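You operate a simulated robot arm through the tools that you are given. There is no shell and no other tool. Be economical: measure what you need, move in short steps, check, and stop when the job is done.

You are at the controls of a simulated robot arm. One attempt, no reset.

Task
Measure jar D5's sugar: READY bay from 21 Bx up, else REDO.
Fine: a drop by the dip rod, rinse it in the blue cup and put it back, shut the flap, green key.

It is judged by the outcome, as a careful person would: the job done as asked, and still so three seconds after it is handed in. It fails if anything else is knocked over, pushed out of place, dropped, spilled or broken.

Robot
A 7-joint arm with a two-finger parallel gripper, fixed in place. Base frame: the origin is at the foot of the arm, x ahead of it, y to its left, z up; the work surface is at about z = 0.9. Readings come in m, degrees, newtons and seconds.
With the tool pointing down near the work surface it reaches from about 0.3 to 0.68 m from the base axis. Its first joint turns from -66.0 to 66.0 degrees. Payload 1.57 kg.
The tool frame sits at the grasp point between the pads (the TCP): z along the fingers, y along the line on which they close. The tips reach 0.03 m beyond it. The gripper opens to 0.11 m. The fingers are 0.024 m wide and 0.012 m thick; the gripper's body (0.048 by 0.112 m) begins 0.078 m behind the TCP.
Orientation is told as [roll, pitch, yaw] about the base's x, y, z axes, in that order, counted from this pose: with the fingers straight down and closing along the base's y, the tool's x points along the base's -x, its y along +y and its z along -z.

Tools
- The arm moves only by the tool step_arm. Its argument "plan" is a list of rows, each a list of 6 numbers: the shift along the tool's x, y, z in units of 50 mm (1.0 is 50 mm), then the turn, a rotation vector about the tool's x, y, z in units of 8 degrees (1.0 is 8 degrees). In form: [[tx, ty, tz, rx, ry, rz], ...]. A call has 1 to 12 rows; each row shifts and turns the commanded pose from where the row before left it, along the tool's axes as they then stand. "grip" is the finger opening in m, from 0 to 0.11, set as the call begins (left out, the last holds). A call with a number of a shift or a turn outside -1 to 1 is refused whole. Each row takes 0.2 s and may step no farther than 0.05 m and 8.6 degrees from the row before; otherwise, or with a gripper value out of range, the whole call is refused. A pose out of reach is approached as far as the arm can. The call stops where the force on the tool passes 40 N (or 10 N more than at its start, if that is more) or the arm is blocked; 0.2 s more then pass. The fingers move at their own pace (about 0.108 m/s each) and stop on an object; they squeeze with about 21 N. The grip force told is the motor's: it shows also when the fingers shut on nothing. Time passes only in rows, and 0.2 s behind the last, so rows that do not move let the fingers close. The reply holds the time, the measured pose of the TCP, the force on the tool along the base axes, the opening and the grip force, in the units named above and with some noise, with the torque about the TCP (base axes, N m) and any sound that the robot's microphone picked up.
- Cameras (640 x 400 px; columns grow to the right, rows downward): "scene" is fixed at [0.176, -0.3963, 1.4102]; the picture's right is [0.69, -0.72, 0.00], its down [-0.38, -0.36, -0.85] and it looks along [0.62, 0.59, -0.52] (base axes); focal length 220 px, centre (320, 200). "wrist" rides on the gripper at [0.07, 0.016, -0.141] in the tool frame; the picture's right is [-0.23, 0.97, 0.00], its down [-0.86, -0.20, -0.48] and it looks along [-0.47, -0.11, 0.88] (tool axes); focal length 222 px, centre (320, 200).
- snapshot(camera): a new picture of that camera. It takes no simulated time.
- measure_at(camera, pixels): for up to 12 pixels [column, row] of the newest picture of that camera ("zoom" is the newest enlarged one), the place [x, y, z] in the base frame of the surface seen there, good to about 0.003 m. It takes no simulated time.
- inspect(camera, box): a new picture of the part [left, top, right, bottom] of that camera's present view, enlarged. It takes no simulated time.
- finish_job(): hands the job in; it is judged then, once.

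Go step by step. Measure first, check grasps and placings, and put right what went wrong. The budget is 80 turns and 54 pictures, counting those below and the enlarged ones. Unless the task says otherwise, let go and move clear before handing in, and close with one line.

The tools are called by a JSON object that holds its "api" and its "payload". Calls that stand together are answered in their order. step_arm: Moves the arm, as the interface text tells. Its arguments: {"type":"object","properties":{"plan":{"type":"array","items":{"type":"array","items":{"type":"number"}}},"grip":{"type":"number"}},"required":["plan"]} The other tools are called the same way: snapshot (camera) takes a picture; measure_at (camera, pixels) gives the place of the surface under pixels of a picture; inspect (camera, box) takes an enlarged picture of a part of a camera's view; finish_job () hands the job in.

At the start:

```text
clock: 0.0
tcp_pos: [0.3329, -0.1395, 1.2934]
tcp_rot: [0.0, 0.0, 0.0]
wrist_force: [-1.5, 0.5, -0.6]
moment: [-0.02, 0.01, 0.03]
width: 0.1097
grip_force: 0.0
```

scene: 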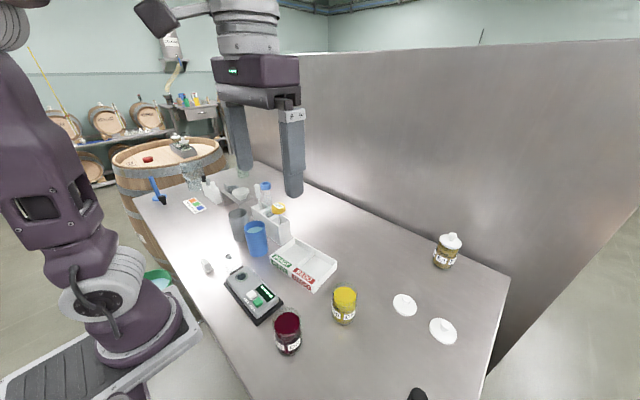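
wrist: 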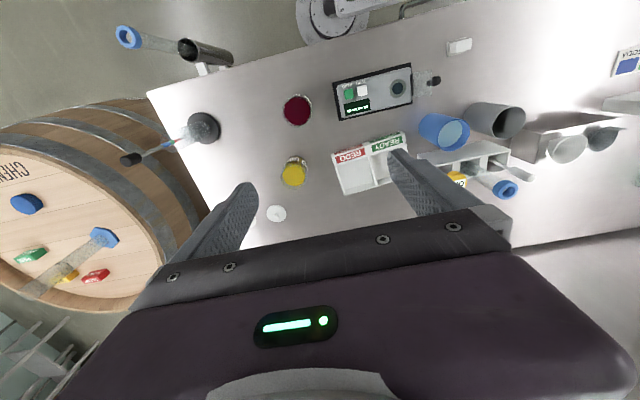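

The scene shows a refractometer near (255,293), jars near (288,330), (344,305) and (446,250), and a tray near (303,262). I'll enlarge the main areas first.

{"api": "inspect", "payload": {"camera": "scene", "box": [190, 230, 380, 360]}}

{"api": "inspect", "payload": {"camera": "scene", "box": [140, 160, 300, 260]}}

{"api": "inspect", "payload": {"camera": "scene", "box": [380, 220, 500, 400]}}

{"api": "inspect", "payload": {"camera": "wrist", "box": [260, 50, 460, 230]}}

```text
3.08 times, centred on (285, 295) of scene
```

zoom: 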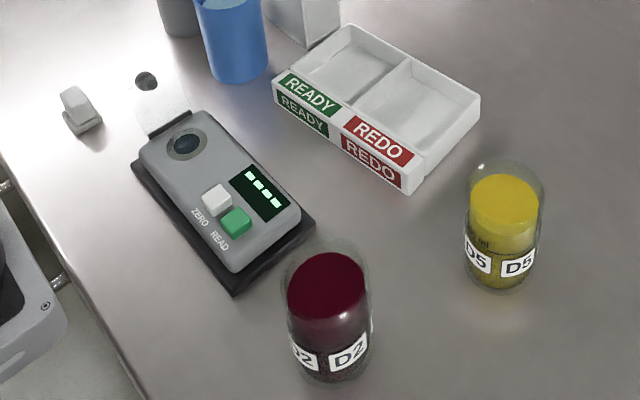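

```text
4.00 times, centred on (220, 210) of scene
```

zoom: 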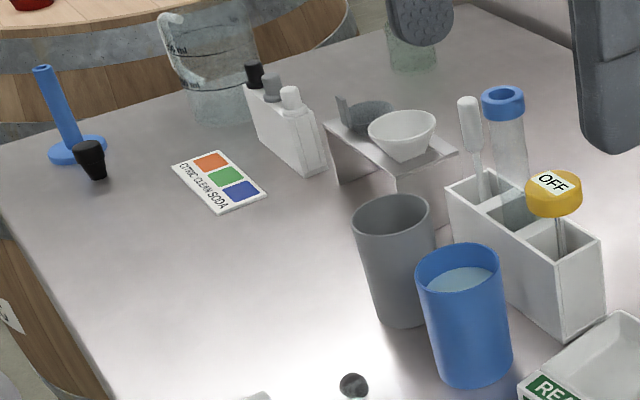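

```text
2.22 times, centred on (440, 310) of scene
```

zoom: 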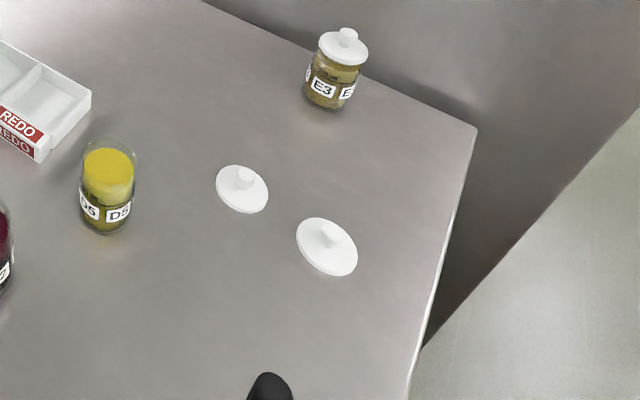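

```text
2.22 times, centred on (360, 140) of wrist
```

zoom: 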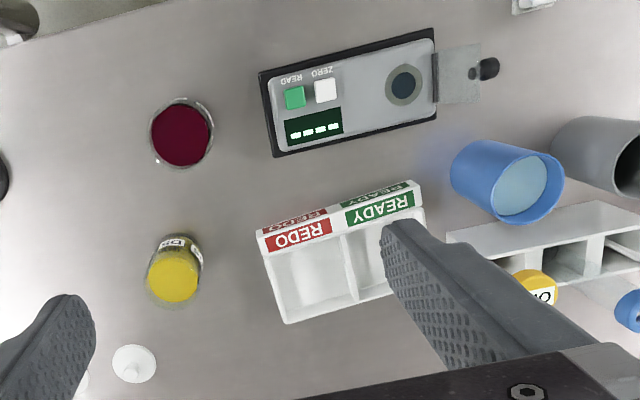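

The flap is open on the left of the meter, and D5 is the yellow jar. I still need to tell which of the three tools in the rack is the dip rod, so I'll measure and look closer.

{"api": "inspect", "payload": {"camera": "scene", "box": [225, 175, 305, 245]}}

{"api": "measure_at", "payload": {"camera": "scene", "pixels": [[257, 188], [265, 184], [279, 209], [344, 290], [344, 322], [288, 318], [256, 226], [245, 273], [233, 264], [228, 257], [261, 299], [254, 293]]}}

{"api": "measure_at", "payload": {"camera": "wrist", "pixels": [[398, 88], [350, 93], [362, 90], [420, 84], [433, 81], [293, 170], [294, 180], [297, 110], [356, 175], [395, 165], [442, 132], [495, 118]]}}

```text
5.71 times, centred on (265, 210) of scene
```

zoom: 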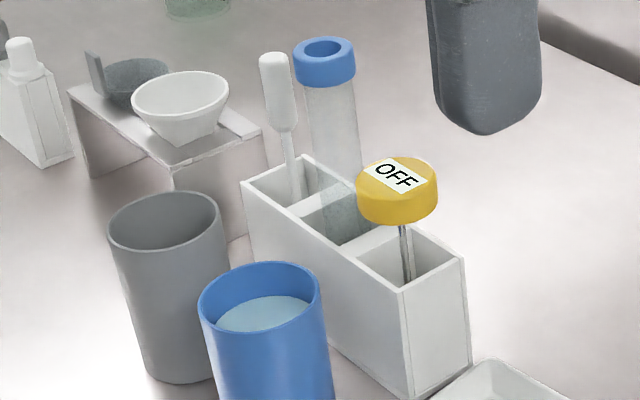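

```text
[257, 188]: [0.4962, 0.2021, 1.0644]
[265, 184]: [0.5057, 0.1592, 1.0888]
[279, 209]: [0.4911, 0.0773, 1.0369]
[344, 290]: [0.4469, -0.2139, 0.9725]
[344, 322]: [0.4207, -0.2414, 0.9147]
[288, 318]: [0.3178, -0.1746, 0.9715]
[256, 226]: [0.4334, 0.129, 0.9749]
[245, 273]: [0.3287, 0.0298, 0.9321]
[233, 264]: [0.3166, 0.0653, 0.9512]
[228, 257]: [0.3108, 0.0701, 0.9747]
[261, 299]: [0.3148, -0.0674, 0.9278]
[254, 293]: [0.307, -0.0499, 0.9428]
```

```text
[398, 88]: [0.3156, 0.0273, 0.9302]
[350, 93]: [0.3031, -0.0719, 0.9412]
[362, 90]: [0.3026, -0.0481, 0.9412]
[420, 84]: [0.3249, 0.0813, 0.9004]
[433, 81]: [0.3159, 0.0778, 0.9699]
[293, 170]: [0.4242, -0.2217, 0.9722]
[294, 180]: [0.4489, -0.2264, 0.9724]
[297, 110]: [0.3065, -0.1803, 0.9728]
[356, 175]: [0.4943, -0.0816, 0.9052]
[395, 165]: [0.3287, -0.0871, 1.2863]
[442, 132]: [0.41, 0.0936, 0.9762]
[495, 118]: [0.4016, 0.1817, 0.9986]
```

The white-handled stick at (257,188) is probably the dip rod. The yellow one at (279,209) is a thermometer marked OFF. I'll move above the rack and start turning so that I can close along x.

{"api": "step_arm", "payload": {"plan": [[-0.466, 0.743, 0.229, 0, 0, 0], [-0.466, 0.743, 0.229, 0, 0, 0], [-0.466, 0.743, 0.229, 0, 0, 0], [-0.466, 0.743, 0.229, 0, 0, 0], [-0.466, 0.743, 0.229, 0, 0, 0], [-0.466, 0.743, 0.229, 0, 0, 0], [-0.466, 0.743, 0.229, 0, 0, 0], [0, 0, 0, 0, 0, -1], [0, 0, 0, 0, 0, -1], [0, 0, 0, 0, 0, -1], [0, 0, 0, 0, 0, -1], [0, 0, 0, 0, 0, -1]], "grip": 0.05}}

{"api": "step_arm", "payload": {"plan": [[0, 0, 0, 0, 0, -1], [0, 0, 0, 0, 0, -1], [0, 0, 0, 0, 0, -1], [0, 0, 0, 0, 0, -1], [0, 0, 0, 0, 0, -1], [0, 0, 0, 0, 0, -1], [0, 0, 0, 0, 0, -0.25]]}}

{"api": "snapshot", "payload": {"camera": "wrist"}}

```text
clock: 2.6
tcp_pos: [0.4945, 0.1187, 1.2132]
tcp_rot: [0.0, 0.1, 40.2]
wrist_force: [0.4, 1.2, 0.6]
moment: [0.05, 0.0, 0.02]
width: 0.0506
grip_force: 0.1
```

```text
clock: 4.2
tcp_pos: [0.4955, 0.1192, 1.2117]
tcp_rot: [0.1, 0.1, 90.1]
wrist_force: [0.2, 0.6, 0.1]
moment: [0.01, 0.0, 0.0]
width: 0.0501
grip_force: 0.1
```

```text
46 pictures are left
```

wrist: 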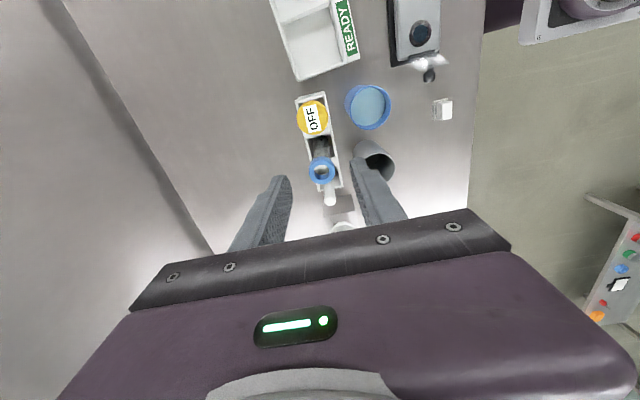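

The rack lies between the fingers, with the white rod handle at about (330,192). I'll enlarge it and measure.

{"api": "inspect", "payload": {"camera": "wrist", "box": [280, 80, 400, 240]}}

{"api": "measure_at", "payload": {"camera": "wrist", "pixels": [[327, 184], [330, 194], [331, 203], [322, 162], [330, 178], [369, 110], [362, 103], [348, 105], [391, 105], [369, 88], [370, 130]]}}

```text
2.50 times, centred on (340, 160) of wrist
```

zoom: 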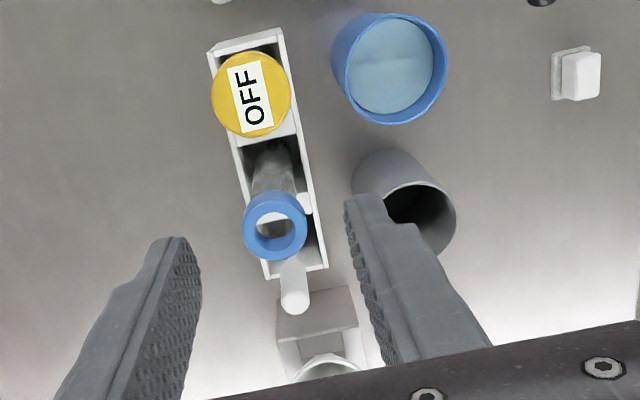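

```text
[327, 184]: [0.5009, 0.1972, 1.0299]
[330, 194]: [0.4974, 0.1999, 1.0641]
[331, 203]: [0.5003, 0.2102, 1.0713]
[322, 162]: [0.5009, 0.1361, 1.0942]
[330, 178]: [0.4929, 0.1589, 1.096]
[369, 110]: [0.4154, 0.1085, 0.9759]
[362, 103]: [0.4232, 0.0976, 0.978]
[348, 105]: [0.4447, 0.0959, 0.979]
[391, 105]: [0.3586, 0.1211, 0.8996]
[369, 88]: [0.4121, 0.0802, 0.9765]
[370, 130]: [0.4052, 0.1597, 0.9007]
```

The handle is about at (0.499, 0.204), spanning z 1.02 to 1.07. I'll check the height of the bowl stand behind it and move directly above the rod.

{"api": "measure_at", "payload": {"camera": "scene", "pixels": [[240, 190], [236, 190], [248, 189], [215, 185], [224, 186]]}}

{"api": "step_arm", "payload": {"plan": [[-0.85, -0.03, 0, 0, 0, 0], [-0.85, -0.03, 0, 0, 0, 0], [0, 0, 0.9, 0, 0, 0], [0, 0, 0.9, 0, 0, 0], [0, 0, 0, 0, 0, 0]]}}

{"api": "inspect", "payload": {"camera": "wrist", "box": [220, 60, 420, 260]}}

{"api": "inspect", "payload": {"camera": "scene", "box": [210, 140, 310, 250]}}

```text
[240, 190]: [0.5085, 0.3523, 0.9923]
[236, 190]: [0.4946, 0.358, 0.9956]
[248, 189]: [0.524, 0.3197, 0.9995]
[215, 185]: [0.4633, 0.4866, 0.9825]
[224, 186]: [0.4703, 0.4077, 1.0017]
```

```text
clock: 5.4
tcp_pos: [0.4991, 0.2041, 1.1215]
tcp_rot: [0.1, 0.0, 90.0]
wrist_force: [0.5, 0.6, -0.2]
moment: [-0.01, 0.01, 0.01]
width: 0.0498
grip_force: 0.1
```

```text
2.00 times, centred on (320, 160) of wrist
```

zoom: 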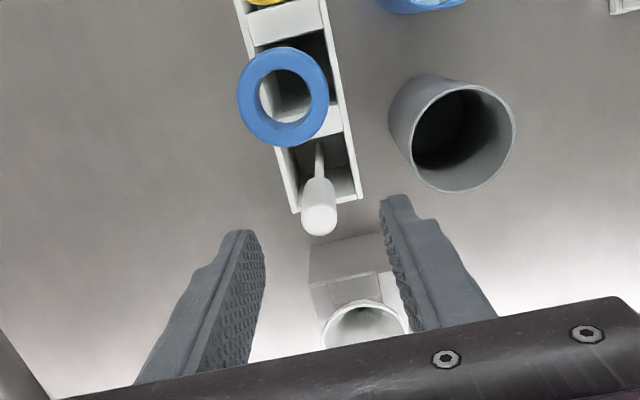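

```text
3.64 times, centred on (260, 195) of scene
```

zoom: 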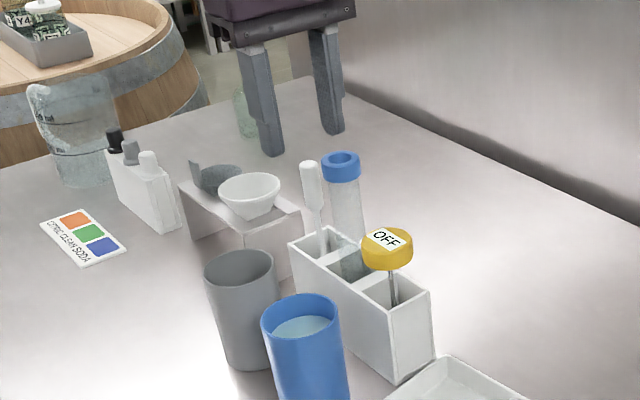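

The rod's handle is now just ahead of the fingers. I'll measure it again in the zoomed scene picture.

{"api": "measure_at", "payload": {"camera": "zoom", "pixels": [[310, 163], [312, 190], [316, 212], [321, 238], [303, 190], [319, 190], [340, 157], [345, 230], [323, 245]]}}

```text
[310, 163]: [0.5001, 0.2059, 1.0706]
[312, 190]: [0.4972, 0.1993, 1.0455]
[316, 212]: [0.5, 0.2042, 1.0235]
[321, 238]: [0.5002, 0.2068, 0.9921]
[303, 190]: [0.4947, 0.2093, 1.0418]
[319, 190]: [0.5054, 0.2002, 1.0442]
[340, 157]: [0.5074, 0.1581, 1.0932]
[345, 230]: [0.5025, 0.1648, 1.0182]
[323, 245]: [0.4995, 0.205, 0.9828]
```

The rod stands upright at (0.501, 0.206). I'll go down and close on the handle.

{"api": "step_arm", "payload": {"plan": [[-0.04, -0.04, 0.5, 0, 0, 0], [0, 0, 0.5, 0, 0, 0], [0, 0, 0.5, 0, 0, 0], [0, 0, 0, 0, 0, 0]]}}

{"api": "step_arm", "payload": {"plan": [[0, 0, 0, 0, 0, 0], [0, 0, 0, 0, 0, 0], [0, 0, 0, 0, 0, 0]], "grip": 0.0}}

{"api": "inspect", "payload": {"camera": "scene", "box": [210, 140, 310, 250]}}

```text
clock: 6.4
tcp_pos: [0.5002, 0.2066, 1.0477]
tcp_rot: [0.0, 0.0, 90.0]
wrist_force: [-0.2, 0.5, 0.0]
moment: [-0.02, 0.02, -0.01]
width: 0.05
grip_force: 0.2
```

```text
clock: 7.2
tcp_pos: [0.5015, 0.2067, 1.048]
tcp_rot: [0.0, -0.1, 90.0]
wrist_force: [0.6, -0.3, -0.1]
moment: [-0.01, 0.02, -0.01]
width: 0.0151
grip_force: 20.7
```

```text
3.64 times, centred on (260, 195) of scene
```

zoom: 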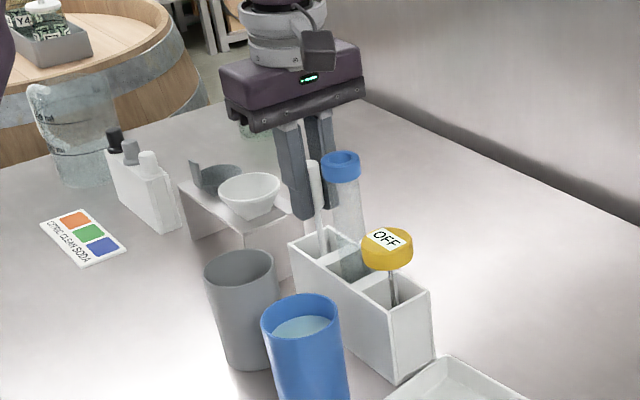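

The handle is held at a width of 15 mm. I'll lift straight up until the rod is clear, then look.

{"api": "step_arm", "payload": {"plan": [[0, 0, -0.5, 0, 0, 0], [0, 0, -0.8, 0, 0, 0], [0, 0, -0.8, 0, 0, 0], [0, 0, -0.8, 0, 0, 0], [0, 0, -0.8, 0, 0, 0], [0, 0, 0, 0, 0, 0]]}}

{"api": "inspect", "payload": {"camera": "scene", "box": [210, 100, 310, 220]}}

```text
clock: 8.6
tcp_pos: [0.4995, 0.2051, 1.2323]
tcp_rot: [-0.1, 0.0, 90.1]
wrist_force: [0.1, 0.4, 0.0]
moment: [-0.02, -0.03, -0.03]
width: 0.0153
grip_force: 21.4
```

```text
3.33 times, centred on (260, 160) of scene
```

zoom: 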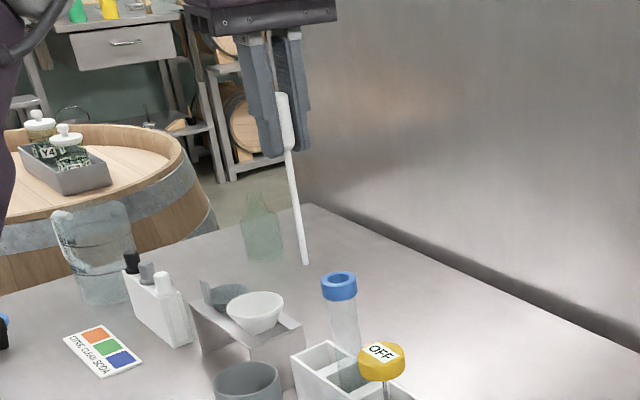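

The rod is free, and its tip is at zoom pixel (306,263). I'll measure the tip, then the jar's rim and the meter's cell.

{"api": "measure_at", "payload": {"camera": "zoom", "pixels": [[306, 263], [305, 258], [298, 210], [290, 160], [284, 95], [284, 120]]}}

{"api": "inspect", "payload": {"camera": "scene", "box": [310, 270, 380, 340]}}

```text
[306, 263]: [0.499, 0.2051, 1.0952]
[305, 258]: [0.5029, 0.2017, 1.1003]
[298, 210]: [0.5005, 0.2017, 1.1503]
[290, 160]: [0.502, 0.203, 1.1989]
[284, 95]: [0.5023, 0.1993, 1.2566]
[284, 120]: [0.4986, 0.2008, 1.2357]
```

```text
5.71 times, centred on (345, 305) of scene
```

zoom: 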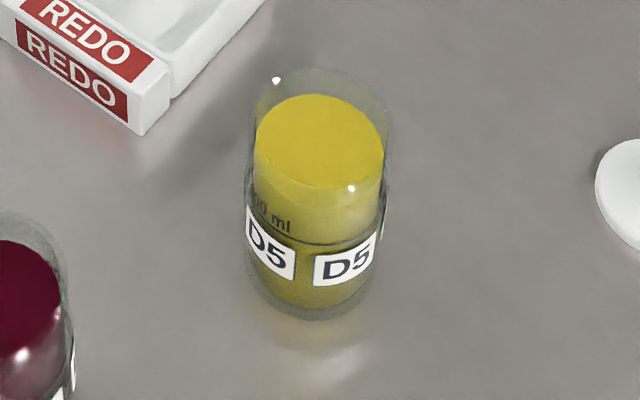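

The tip is 0.138 m below the TCP and plumb with it. Next I'll measure D5's liquid surface, rim and floor.

{"api": "measure_at", "payload": {"camera": "zoom", "pixels": [[260, 140], [380, 150], [325, 98], [318, 183], [318, 138], [320, 70], [275, 82], [388, 110], [246, 115], [315, 315], [355, 262], [318, 280]]}}

{"api": "inspect", "payload": {"camera": "scene", "box": [215, 240, 295, 320]}}

```text
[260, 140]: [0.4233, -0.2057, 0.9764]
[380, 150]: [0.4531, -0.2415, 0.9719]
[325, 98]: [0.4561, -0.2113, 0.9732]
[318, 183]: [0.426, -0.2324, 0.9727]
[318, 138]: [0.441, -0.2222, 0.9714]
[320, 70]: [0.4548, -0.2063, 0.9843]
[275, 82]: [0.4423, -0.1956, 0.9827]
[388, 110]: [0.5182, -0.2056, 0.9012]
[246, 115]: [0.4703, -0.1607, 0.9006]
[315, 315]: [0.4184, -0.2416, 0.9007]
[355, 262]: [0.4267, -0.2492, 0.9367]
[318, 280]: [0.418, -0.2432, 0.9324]
```

```text
5.00 times, centred on (255, 280) of scene
```

zoom: 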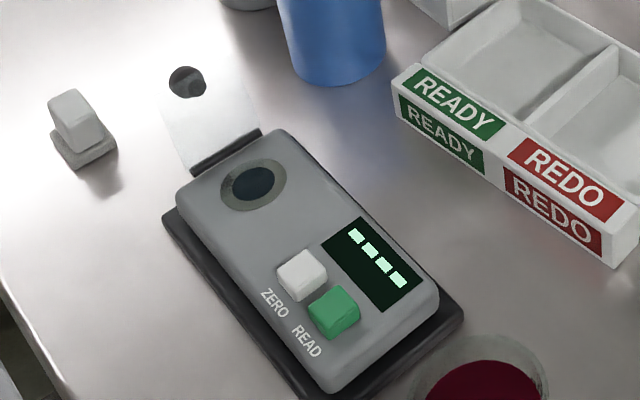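

D5 is centred near (0.440, -0.223) with liquid at z 0.972. I'll measure the cell, the flap and the keys.

{"api": "measure_at", "payload": {"camera": "zoom", "pixels": [[253, 182], [228, 185], [282, 180], [252, 208], [187, 82], [190, 170], [258, 132], [165, 95], [302, 270], [333, 308], [205, 120], [72, 110]]}}

{"api": "inspect", "payload": {"camera": "wrist", "box": [270, 0, 470, 160]}}

```text
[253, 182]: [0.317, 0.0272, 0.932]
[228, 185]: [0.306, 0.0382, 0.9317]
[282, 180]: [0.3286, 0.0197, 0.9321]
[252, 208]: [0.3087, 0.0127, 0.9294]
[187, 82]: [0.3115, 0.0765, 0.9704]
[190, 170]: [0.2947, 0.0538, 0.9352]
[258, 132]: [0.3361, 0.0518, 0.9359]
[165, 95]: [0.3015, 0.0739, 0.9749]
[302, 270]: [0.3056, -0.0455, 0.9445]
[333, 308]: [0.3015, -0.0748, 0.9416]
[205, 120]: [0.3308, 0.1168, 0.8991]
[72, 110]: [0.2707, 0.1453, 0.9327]
```

```text
2.50 times, centred on (370, 80) of wrist
```

zoom: 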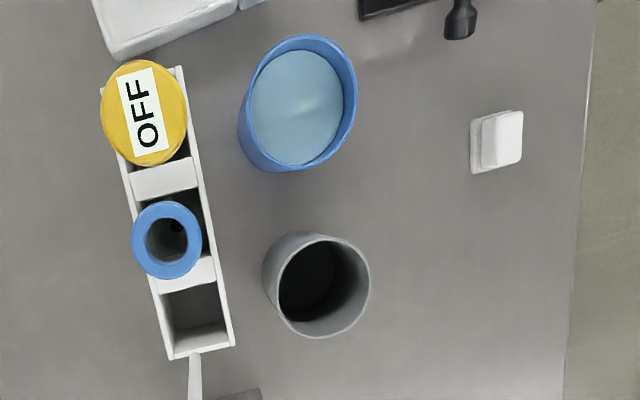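

The flap hinges at about y 0.053 with its knob at (0.312, 0.077, 0.972), the cell is at (0.317, 0.027, 0.932) and READ at (0.302, -0.075). I'll carry the rod to above D5, steering past the tall tube.

{"api": "step_arm", "payload": {"plan": [[0, 0.8, -0.4, 0, 0, 0], [0.951, 0.044, 0, 0, 0, 0], [0.951, 0.044, 0, 0, 0, 0], [0.951, 0.044, 0, 0, 0, 0], [0.951, 0.044, 0, 0, 0, 0], [0.951, 0.044, 0, 0, 0, 0], [0.951, 0.044, 0, 0, 0, 0], [0.951, 0.044, 0, 0, 0, 0], [0.951, 0.044, 0, 0, 0, 0], [0.951, 0.044, 0, 0, 0, 0], [0, 0, 0.6, 0, 0, 0], [0, 0, 0, 0, 0, 0]]}}

{"api": "inspect", "payload": {"camera": "scene", "box": [290, 220, 400, 340]}}

{"api": "snapshot", "payload": {"camera": "wrist"}}

```text
clock: 11.2
tcp_pos: [0.4395, -0.2207, 1.2201]
tcp_rot: [0.0, 0.0, 90.0]
wrist_force: [-0.7, 0.0, 0.2]
moment: [0.0, 0.01, -0.02]
width: 0.0149
grip_force: 21.2
```

```text
3.33 times, centred on (345, 280) of scene
```

zoom: 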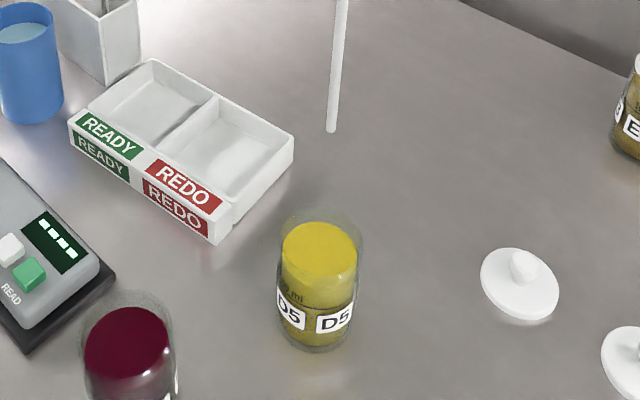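

```text
36 pictures are left
```

wrist: 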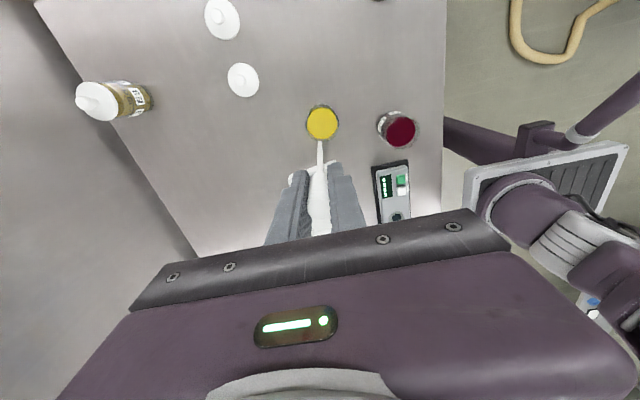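

The tip shows at zoom (331,131). I'll check that it lines up over the jar.

{"api": "measure_at", "payload": {"camera": "zoom", "pixels": [[331, 130], [334, 90], [319, 250], [282, 250], [356, 255]]}}

{"api": "measure_at", "payload": {"camera": "wrist", "pixels": [[322, 122], [321, 108], [322, 137], [308, 123], [336, 123]]}}

```text
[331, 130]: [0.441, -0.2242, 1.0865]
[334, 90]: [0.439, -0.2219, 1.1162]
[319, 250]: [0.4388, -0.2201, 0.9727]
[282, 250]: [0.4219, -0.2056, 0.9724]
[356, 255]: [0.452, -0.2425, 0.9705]
```

```text
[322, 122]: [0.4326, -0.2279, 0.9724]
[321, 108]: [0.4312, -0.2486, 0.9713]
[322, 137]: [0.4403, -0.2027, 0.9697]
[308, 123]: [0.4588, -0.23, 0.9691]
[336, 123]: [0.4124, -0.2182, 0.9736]
```

The tip is centred over D5 to within a few mm. I'll dip about 2 cm and lift out slowly.

{"api": "step_arm", "payload": {"plan": [[0.03, 0.02, 0.66, 0, 0, 0], [0, 0, 0.66, 0, 0, 0], [0, 0, 0.66, 0, 0, 0], [0, 0, 0.66, 0, 0, 0], [0, 0, 0, 0, 0, 0]]}}

{"api": "inspect", "payload": {"camera": "scene", "box": [290, 220, 400, 340]}}

```text
clock: 12.4
tcp_pos: [0.4399, -0.2235, 1.0892]
tcp_rot: [0.1, 0.0, 89.9]
wrist_force: [-0.2, -0.1, -0.3]
moment: [-0.04, -0.01, 0.02]
width: 0.0147
grip_force: 20.7
```

```text
3.33 times, centred on (345, 280) of scene
```

zoom: 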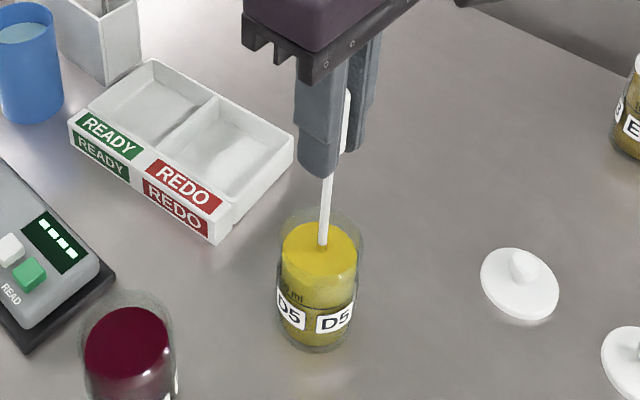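

The tip is in the liquid. I'll lift it clear of the rim and carry it to above the cell.

{"api": "step_arm", "payload": {"plan": [[0, 0, -0.5, 0, 0, 0], [0, 0, -0.5, 0, 0, 0], [0, 0, -0.5, 0, 0, 0], [-0.716, 0.351, 0, 0, 0, 0], [-0.716, 0.351, 0, 0, 0, 0], [-0.716, 0.351, 0, 0, 0, 0], [-0.716, 0.351, 0, 0, 0, 0], [-0.716, 0.351, 0, 0, 0, 0], [-0.716, 0.351, 0, 0, 0, 0], [-0.716, 0.351, 0, 0, 0, 0], [0, 0, 0, 0, 0, 0]]}}

{"api": "inspect", "payload": {"camera": "scene", "box": [200, 200, 300, 310]}}

```text
clock: 14.8
tcp_pos: [0.3173, 0.0281, 1.1645]
tcp_rot: [0.0, 0.0, 89.9]
wrist_force: [0.3, 0.1, 0.0]
moment: [0.02, 0.02, 0.0]
width: 0.015
grip_force: 20.9
```

```text
3.64 times, centred on (250, 255) of scene
```

zoom: 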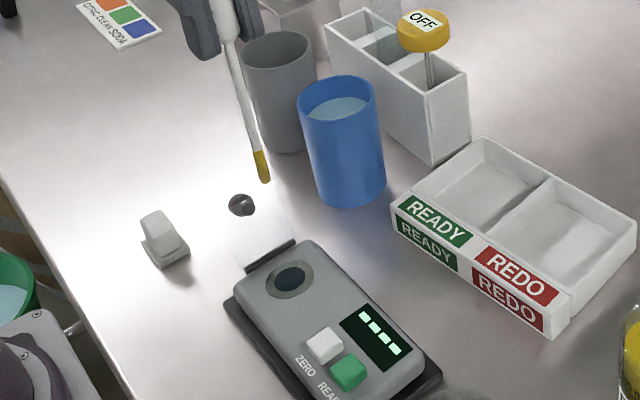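

The tip carries yellow must. I'll check its position against the cell.

{"api": "measure_at", "payload": {"camera": "zoom", "pixels": [[265, 181], [260, 160], [288, 279], [270, 282], [310, 276], [241, 203], [250, 225]]}}

```text
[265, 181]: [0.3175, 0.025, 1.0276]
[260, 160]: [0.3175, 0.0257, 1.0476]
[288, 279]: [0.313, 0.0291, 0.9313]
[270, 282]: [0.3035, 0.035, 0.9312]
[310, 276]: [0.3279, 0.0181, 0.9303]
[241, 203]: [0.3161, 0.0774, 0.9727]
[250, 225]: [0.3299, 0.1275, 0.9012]
```

The tip is over the cell to within 2 mm. I'll descend in steps, finely near the surface.

{"api": "step_arm", "payload": {"plan": [[0, 0.03, 0.6, 0, 0, 0], [0, 0, 0.6, 0, 0, 0], [0, 0, 0.4, 0, 0, 0], [0, 0, 0.16, 0, 0, 0], [0, 0, 0, 0, 0, 0]]}}

{"api": "inspect", "payload": {"camera": "scene", "box": [215, 240, 295, 320]}}

```text
clock: 16.0
tcp_pos: [0.315, 0.0286, 1.0752]
tcp_rot: [-0.1, 0.0, 89.9]
wrist_force: [0.2, -0.5, -0.5]
moment: [0.03, 0.01, 0.01]
width: 0.015
grip_force: 21.2
```

```text
5.00 times, centred on (255, 280) of scene
```

zoom: 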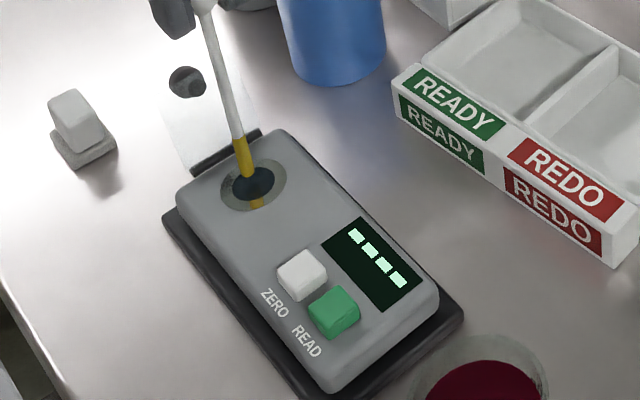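

The tip is about 5 mm above the glass, going by its reflection. I'll ease down.

{"api": "step_arm", "payload": {"plan": [[0, 0, 0.03, 0, 0, 0], [0, 0, 0.03, 0, 0, 0], [0, 0, 0.02, 0, 0, 0], [0, 0, 0, 0, 0, 0]]}}

{"api": "inspect", "payload": {"camera": "scene", "box": [235, 255, 275, 295]}}

```text
clock: 17.0
tcp_pos: [0.315, 0.0269, 1.0735]
tcp_rot: [0.1, 0.0, 90.0]
wrist_force: [0.7, -0.2, -0.8]
moment: [0.02, -0.03, 0.03]
width: 0.0151
grip_force: 20.9
```

```text
10.00 times, centred on (255, 275) of scene
```

zoom: 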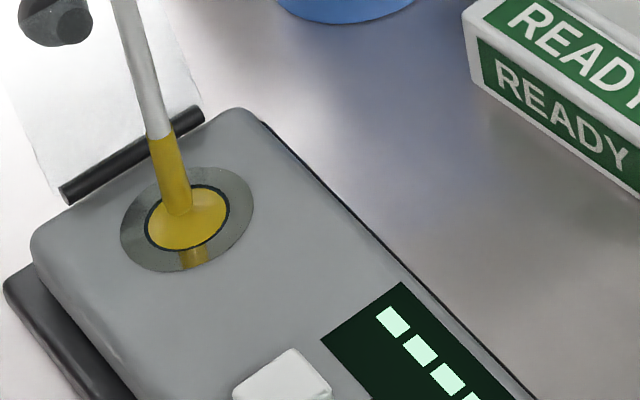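

The cell is now covered with yellow must. I'll lift straight up and measure the blue cup for rinsing.

{"api": "step_arm", "payload": {"plan": [[0, 0, -0.1, 0, 0, 0], [0, 0, -0.6, 0, 0, 0], [0, 0, -0.9, 0, 0, 0], [0, 0, -0.9, 0, 0, 0], [0, 0, 0, 0, 0, 0]]}}

{"api": "inspect", "payload": {"camera": "scene", "box": [215, 190, 305, 280]}}

{"api": "measure_at", "payload": {"camera": "zoom", "pixels": [[290, 230], [215, 240], [367, 238], [290, 210], [290, 285], [292, 260], [235, 235], [350, 235]]}}

```text
clock: 18.2
tcp_pos: [0.3166, 0.0272, 1.1986]
tcp_rot: [0.0, -0.1, 90.0]
wrist_force: [-0.6, -0.1, -0.1]
moment: [-0.02, 0.04, -0.02]
width: 0.0151
grip_force: 21.2
```

```text
4.44 times, centred on (260, 235) of scene
```

zoom: 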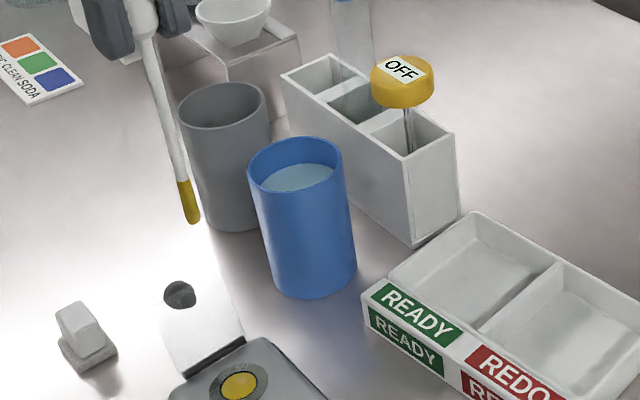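

```text
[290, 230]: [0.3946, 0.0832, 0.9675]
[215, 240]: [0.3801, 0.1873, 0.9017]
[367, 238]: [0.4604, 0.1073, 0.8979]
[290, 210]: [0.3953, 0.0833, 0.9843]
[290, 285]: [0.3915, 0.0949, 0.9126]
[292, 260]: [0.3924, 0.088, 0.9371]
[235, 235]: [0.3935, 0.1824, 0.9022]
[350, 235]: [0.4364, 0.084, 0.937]
```

The drop is on the cell. I'll measure the cup rim on the same zoomed picture.

{"api": "measure_at", "payload": {"camera": "zoom", "pixels": [[249, 173], [342, 160], [292, 138], [305, 190], [298, 178], [265, 180], [330, 172], [193, 222], [188, 190]]}}

```text
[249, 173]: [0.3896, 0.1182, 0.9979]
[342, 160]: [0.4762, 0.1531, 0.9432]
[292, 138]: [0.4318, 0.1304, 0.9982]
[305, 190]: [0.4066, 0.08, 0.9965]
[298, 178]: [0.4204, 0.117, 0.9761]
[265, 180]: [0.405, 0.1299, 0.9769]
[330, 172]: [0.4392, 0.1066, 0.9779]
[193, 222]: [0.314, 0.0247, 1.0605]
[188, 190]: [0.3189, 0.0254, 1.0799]
```

The cup centre is near (0.416, 0.108), with its rim at z 0.998 and water at 0.976. I'll move over it, dip about 3 cm and swirl gently.

{"api": "step_arm", "payload": {"plan": [[-0.55, -0.66, 0, 0, 0, 0], [-0.55, -0.66, 0, 0, 0, 0], [-0.55, -0.67, 0, 0, 0, 0], [0, 0, 0, 0, 0, 0]]}}

{"api": "inspect", "payload": {"camera": "scene", "box": [215, 170, 305, 260]}}

```text
clock: 19.2
tcp_pos: [0.4173, 0.1096, 1.2003]
tcp_rot: [0.0, 0.0, 90.0]
wrist_force: [-0.2, -0.9, 0.1]
moment: [-0.03, -0.01, 0.0]
width: 0.0149
grip_force: 20.8
```

```text
4.44 times, centred on (260, 215) of scene
```

zoom: 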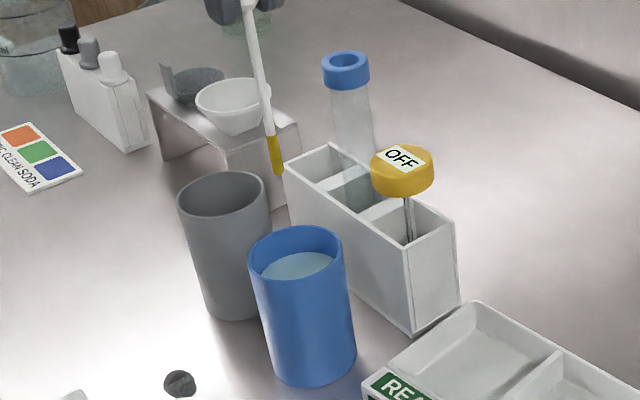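

The tip is above the cup. I'll dip and swirl.

{"api": "step_arm", "payload": {"plan": [[0, 0, 0.6, 0, 0, 0], [0, 0, 0.6, 0, 0, 0], [0, 0, 0.6, 0, 0, 0], [0, 0, 0.54, 0, 0, 0], [0.12, 0, 0, 0, 0, 0], [-0.12, 0.12, 0, 0, 0, 0], [-0.12, -0.12, 0, 0, 0, 0], [0.12, -0.12, 0, 0, 0, 0], [0.12, 0.12, 0, 0, 0, 0], [-0.12, 0.12, 0, 0, 0, 0], [0, -0.12, 0, 0, 0, 0], [0, 0, 0, 0, 0, 0]]}}

{"api": "inspect", "payload": {"camera": "scene", "box": [215, 170, 305, 260]}}

```text
clock: 21.8
tcp_pos: [0.4155, 0.1115, 1.081]
tcp_rot: [0.0, 0.0, 90.0]
wrist_force: [-0.3, -0.1, 0.4]
moment: [-0.01, -0.01, 0.0]
width: 0.0151
grip_force: 21.4
```

```text
4.44 times, centred on (260, 215) of scene
```

zoom: 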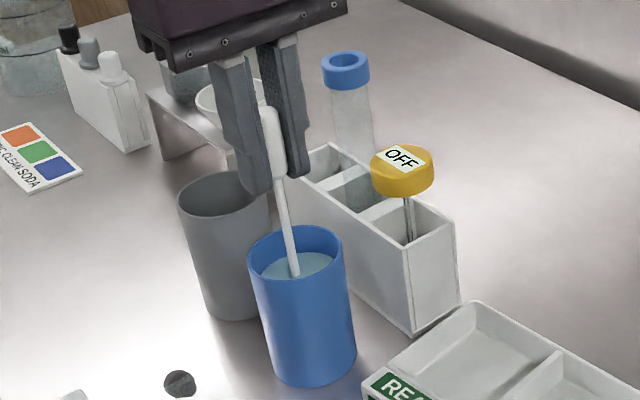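

The rod is in the water. I'll lift it out, look at it, and go round the tall tube to above its slot.

{"api": "step_arm", "payload": {"plan": [[0, 0, -0.8, 0, 0, 0], [0, 0, -0.8, 0, 0, 0], [0, 0, -0.8, 0, 0, 0], [0, 0, -0.8, 0, 0, 0], [-0.95, 0, 0, 0, 0, 0], [-0.95, 0, 0, 0, 0, 0], [0, -0.85, 0, 0, 0, 0], [0, -0.85, 0, 0, 0, 0], [0, 0, 0, 0, 0, 0]]}}

{"api": "inspect", "payload": {"camera": "scene", "box": [215, 130, 305, 220]}}

{"api": "snapshot", "payload": {"camera": "wrist"}}

{"api": "measure_at", "payload": {"camera": "wrist", "pixels": [[319, 160], [313, 153], [318, 130], [305, 140]]}}

```text
clock: 23.8
tcp_pos: [0.5006, 0.2051, 1.2408]
tcp_rot: [0.0, 0.0, 89.9]
wrist_force: [0.0, -0.5, -0.1]
moment: [0.0, 0.03, -0.02]
width: 0.0149
grip_force: 21.1
```

```text
4.44 times, centred on (260, 175) of scene
```

zoom: 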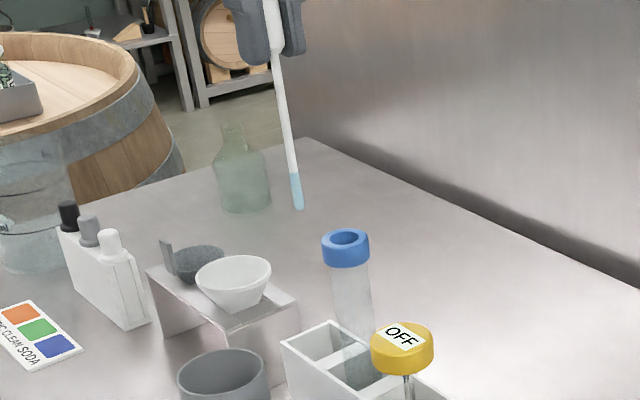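

```text
27 pictures are left
```

wrist: 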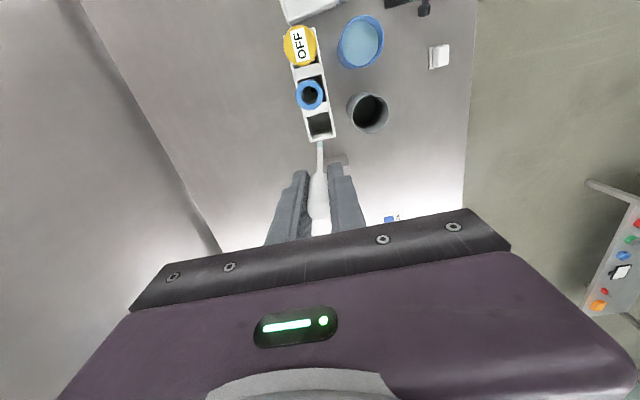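

```text
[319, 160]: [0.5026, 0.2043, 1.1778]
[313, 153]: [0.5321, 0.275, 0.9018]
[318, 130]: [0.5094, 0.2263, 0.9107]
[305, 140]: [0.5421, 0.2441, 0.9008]
```

The rod is clean, with only a water tint. I'll lower it along the same line into its slot, stopping just above the original height.

{"api": "step_arm", "payload": {"plan": [[-0.03, -0.01, 0.8, 0, 0, 0], [0, 0, 0.8, 0, 0, 0], [0, 0, 0.8, 0, 0, 0], [0, 0, 0.8, 0, 0, 0], [0, 0, 0.6, 0, 0, 0], [0, 0, 0, 0, 0, 0]]}}

{"api": "inspect", "payload": {"camera": "scene", "box": [215, 150, 305, 240]}}

```text
clock: 25.2
tcp_pos: [0.5013, 0.2074, 1.0508]
tcp_rot: [0.0, 0.1, 90.0]
wrist_force: [0.1, 0.1, -0.2]
moment: [-0.04, -0.01, 0.01]
width: 0.0148
grip_force: 21.3
```

```text
4.44 times, centred on (260, 195) of scene
```

zoom: 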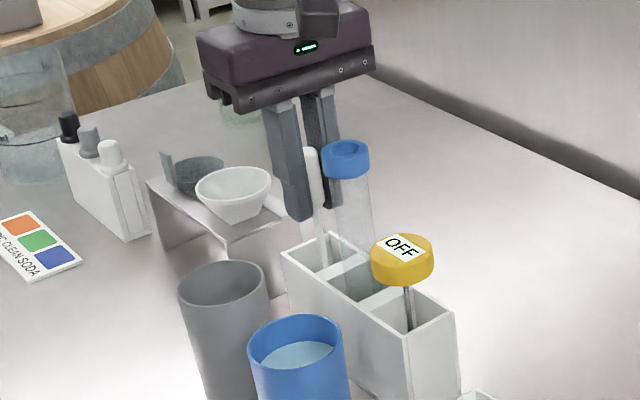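

It's in the slot. I'll seat it the last few mm, open, and rise.

{"api": "step_arm", "payload": {"plan": [[0, 0, 0.05, 0, 0, 0], [0, 0, 0, 0, 0, 0]]}}

{"api": "step_arm", "payload": {"plan": [[0, 0, 0, 0, 0, 0], [0, 0, 0, 0, 0, 0], [0, 0, -0.4, 0, 0, 0], [0, 0, -0.8, 0, 0, 0], [0, 0, -0.8, 0, 0, 0], [0, 0, -0.8, 0, 0, 0], [0, 0, 0, 0, 0, 0]], "grip": 0.045}}

{"api": "inspect", "payload": {"camera": "scene", "box": [205, 170, 305, 290]}}

```text
clock: 25.8
tcp_pos: [0.5003, 0.2078, 1.0473]
tcp_rot: [0.0, 0.0, 90.0]
wrist_force: [-0.8, -0.2, 0.2]
moment: [0.0, -0.04, -0.02]
width: 0.0148
grip_force: 21.7
```

```text
clock: 27.4
tcp_pos: [0.5005, 0.2078, 1.1875]
tcp_rot: [0.0, 0.0, 90.1]
wrist_force: [-0.9, 0.4, -0.3]
moment: [0.0, 0.02, -0.01]
width: 0.0451
grip_force: 0.1
```

```text
3.33 times, centred on (255, 230) of scene
```

zoom: 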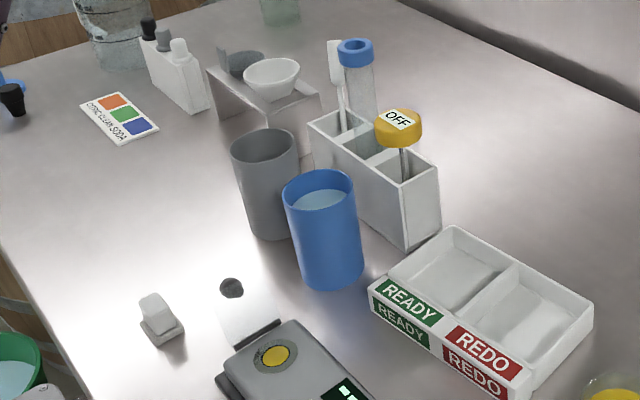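

The rod stands back in its slot. Next is the flap: with closed fingers I'll come down behind it (+y side) and sweep it over.

{"api": "step_arm", "payload": {"plan": [[0.332, 0.746, 0, 0, 0, 0], [0.332, 0.746, 0, 0, 0, 0], [0.332, 0.746, 0, 0, 0, 0], [0.332, 0.746, 0, 0, 0, 0], [0.332, 0.746, 0, 0, 0, 0], [0, 0, 0.9, 0, 0, 0], [0, 0, 0.9, 0, 0, 0], [0, 0, 0.9, 0, 0, 0], [0, 0, 0.9, 0, 0, 0], [0, 0, 0.4, 0, 0, 0], [0, 0, 0, 0, 0, 0]], "grip": 0.0}}

{"api": "inspect", "payload": {"camera": "scene", "box": [195, 215, 295, 315]}}

```text
clock: 29.8
tcp_pos: [0.3138, 0.1237, 0.9885]
tcp_rot: [0.0, 0.0, 90.0]
wrist_force: [-0.6, 0.4, -0.4]
moment: [0.01, -0.01, 0.01]
width: 0.0
grip_force: 20.8
```

```text
4.00 times, centred on (245, 265) of scene
```

zoom: 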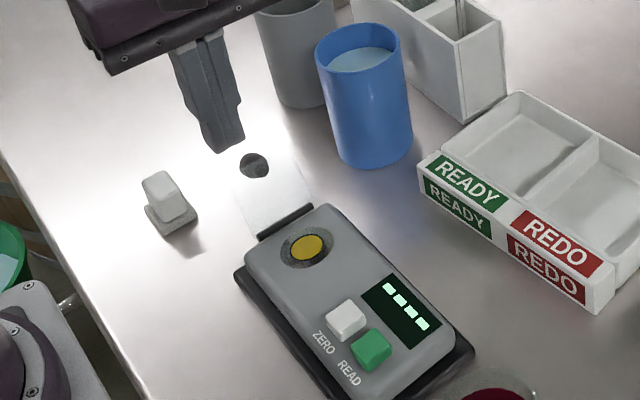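

The fingertips are behind the flap. I'll sweep toward -y gently and watch the force.

{"api": "step_arm", "payload": {"plan": [[0.4, 0, 0, 0, 0, 0], [0.3, 0, 0, 0, 0, 0], [0.2, 0, -0.05, 0, 0, 0], [0.2, 0, -0.1, 0, 0, 0], [0.2, 0, -0.1, 0, 0, 0], [0, 0, 0, 0, 0, 0]]}}

{"api": "inspect", "payload": {"camera": "scene", "box": [205, 225, 285, 305]}}

```text
clock: 31.2
tcp_pos: [0.3145, 0.0588, 1.0024]
tcp_rot: [0.0, 0.0, 90.1]
wrist_force: [-0.7, -0.2, 0.5]
moment: [-0.02, 0.01, -0.02]
width: 0.0002
grip_force: 21.0
```

```text
5.00 times, centred on (245, 265) of scene
```

zoom: 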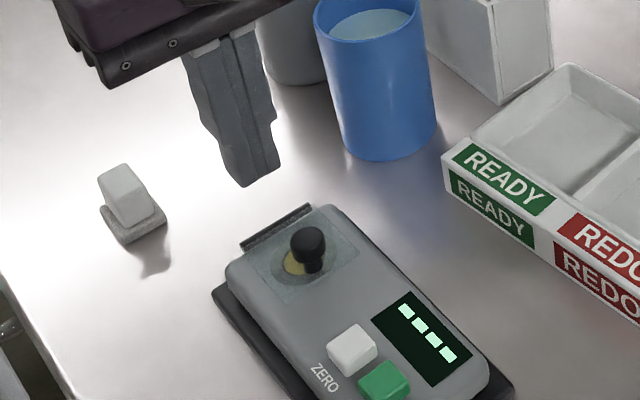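

The flap has fallen shut over the cell. I'll check that it lies flat, and measure the keys again.

{"api": "measure_at", "payload": {"camera": "zoom", "pixels": [[340, 250], [280, 290], [290, 225], [310, 236], [385, 378], [352, 343], [400, 370], [370, 390]]}}

{"api": "step_arm", "payload": {"plan": [[0, 0, -0.9, 0, 0, 0], [0, 0, -0.3, 0, 0, 0], [0.9, 0.08, 0, 0, 0, 0], [0.9, 0.08, 0, 0, 0, 0], [0.88, 0.08, 0, 0, 0, 0], [0, 0, 0.8, 0, 0, 0], [0, 0, 0, 0, 0, 0]]}}

{"api": "inspect", "payload": {"camera": "scene", "box": [215, 235, 305, 325]}}

```text
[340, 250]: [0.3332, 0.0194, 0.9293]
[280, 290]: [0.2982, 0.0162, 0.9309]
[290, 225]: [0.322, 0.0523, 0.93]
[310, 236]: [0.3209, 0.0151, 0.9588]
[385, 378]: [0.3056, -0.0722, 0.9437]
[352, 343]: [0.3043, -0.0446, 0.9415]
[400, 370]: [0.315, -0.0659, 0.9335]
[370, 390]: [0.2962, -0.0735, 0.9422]
```

```text
clock: 32.8
tcp_pos: [0.3028, -0.0745, 1.0207]
tcp_rot: [0.1, 0.0, 90.0]
wrist_force: [0.3, -0.4, -0.5]
moment: [0.0, 0.02, -0.01]
width: 0.0
grip_force: 21.3
```

```text
4.44 times, centred on (260, 280) of scene
```

zoom: 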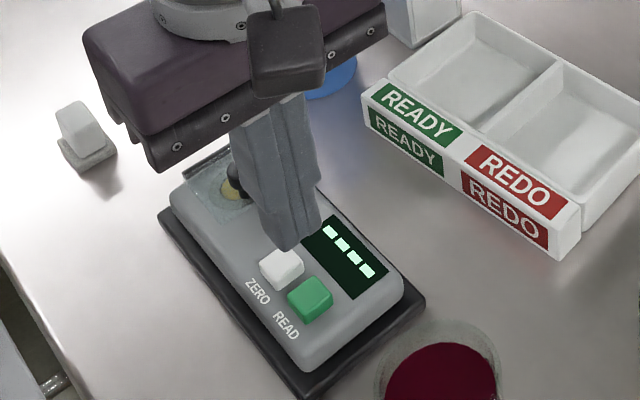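

The flap is flat and the fingertips are over READ. I'll lower to just above it, then press in small steps.

{"api": "step_arm", "payload": {"plan": [[0.04, 0, 0.45, 0, 0, 0], [0, 0, 0.43, 0, 0, 0], [0, 0, 0.04, 0, 0, 0], [0, 0, 0.04, 0, 0, 0], [0, 0, 0.04, 0, 0, 0]]}}

{"api": "inspect", "payload": {"camera": "scene", "box": [215, 235, 305, 325]}}

```text
clock: 34.0
tcp_pos: [0.3016, -0.0766, 0.9704]
tcp_rot: [0.0, 0.0, 90.0]
wrist_force: [-0.5, 0.0, -0.1]
moment: [-0.05, 0.01, -0.03]
width: 0.0003
grip_force: 21.2
```

```text
4.44 times, centred on (260, 280) of scene
```

zoom: 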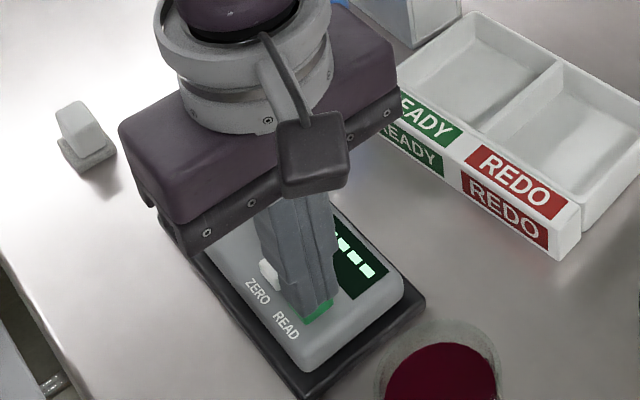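

No contact force yet. I'll press on in 1 mm steps.

{"api": "step_arm", "payload": {"plan": [[0, 0, 0.02, 0, 0, 0], [0, 0, 0.02, 0, 0, 0], [0, 0, 0.02, 0, 0, 0]]}}

{"api": "inspect", "payload": {"camera": "scene", "box": [235, 265, 295, 325]}}

```text
clock: 34.8
tcp_pos: [0.3029, -0.0768, 0.9685]
tcp_rot: [0.1, 0.0, 90.0]
wrist_force: [-1.3, -0.5, 1.1]
moment: [0.01, 0.0, -0.02]
width: 0.0
grip_force: 21.1
```

```text
6.67 times, centred on (265, 295) of scene
```

zoom: 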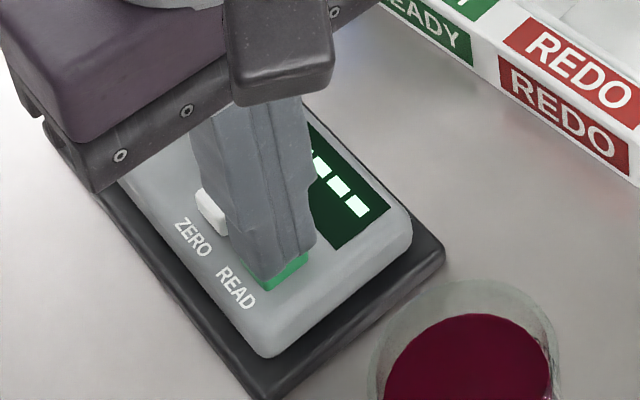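

Contact is starting (about 1 N). I'll press a little further, then rise and read the display.

{"api": "step_arm", "payload": {"plan": [[0, 0, 0.02, 0, 0, 0], [0, 0, 0.02, 0, 0, 0], [0, 0, 0, 0, 0, 0]]}}

{"api": "step_arm", "payload": {"plan": [[0, 0, 0.02, 0, 0, 0], [0, 0, 0, 0, 0, 0]]}}

{"api": "inspect", "payload": {"camera": "scene", "box": [235, 265, 295, 325]}}

```text
clock: 35.6
tcp_pos: [0.3015, -0.0781, 0.9674]
tcp_rot: [0.1, 0.0, 90.0]
wrist_force: [0.4, 1.1, 1.4]
moment: [0.03, -0.06, 0.01]
width: 0.0
grip_force: 20.7
heard: click
```

```text
clock: 36.2
tcp_pos: [0.3025, -0.0773, 0.9662]
tcp_rot: [0.0, 0.0, 90.0]
wrist_force: [-2.0, -0.9, 4.1]
moment: [-0.01, 0.03, 0.01]
width: 0.0
grip_force: 21.0
```

```text
6.67 times, centred on (265, 295) of scene
```

zoom: 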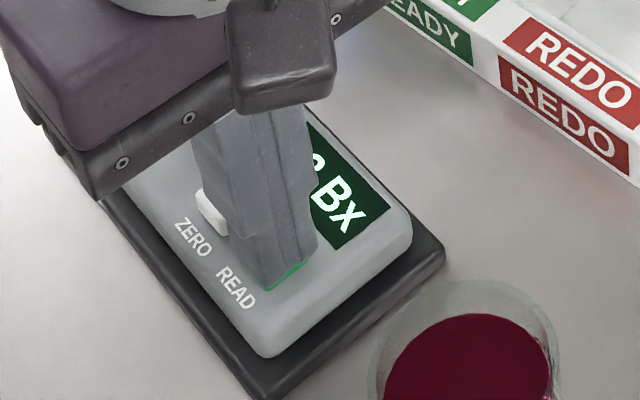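

It clicked and shows "... Bx". I'll rise and move aside to read it.

{"api": "step_arm", "payload": {"plan": [[0, 0, -0.5, 0, 0, 0], [0, 0, -0.9, 0, 0, 0], [0, 0, -0.9, 0, 0, 0], [0, 0, -0.9, 0, 0, 0], [0, 0, -0.9, 0, 0, 0], [0.4, -0.7, 0, 0, 0, 0], [0.4, -0.7, 0, 0, 0, 0], [0, 0, 0, 0, 0, 0]], "grip": 0.085}}

{"api": "inspect", "payload": {"camera": "scene", "box": [225, 250, 285, 310]}}

{"api": "snapshot", "payload": {"camera": "scene"}}

```text
clock: 38.0
tcp_pos: [0.3736, -0.1173, 1.1713]
tcp_rot: [0.0, 0.0, 90.0]
wrist_force: [0.4, 0.3, -0.3]
moment: [0.01, 0.0, 0.01]
width: 0.0853
grip_force: 0.1
```

```text
6.67 times, centred on (255, 280) of scene
```

zoom: 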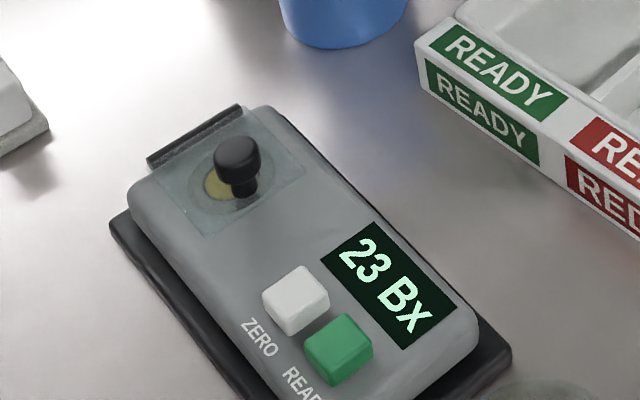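

```text
17 pictures are left
```

scene: 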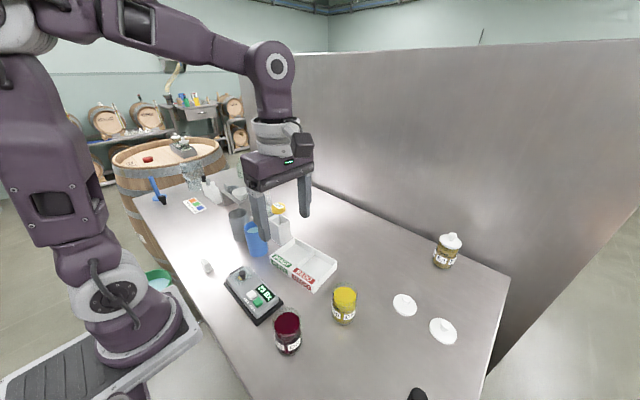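

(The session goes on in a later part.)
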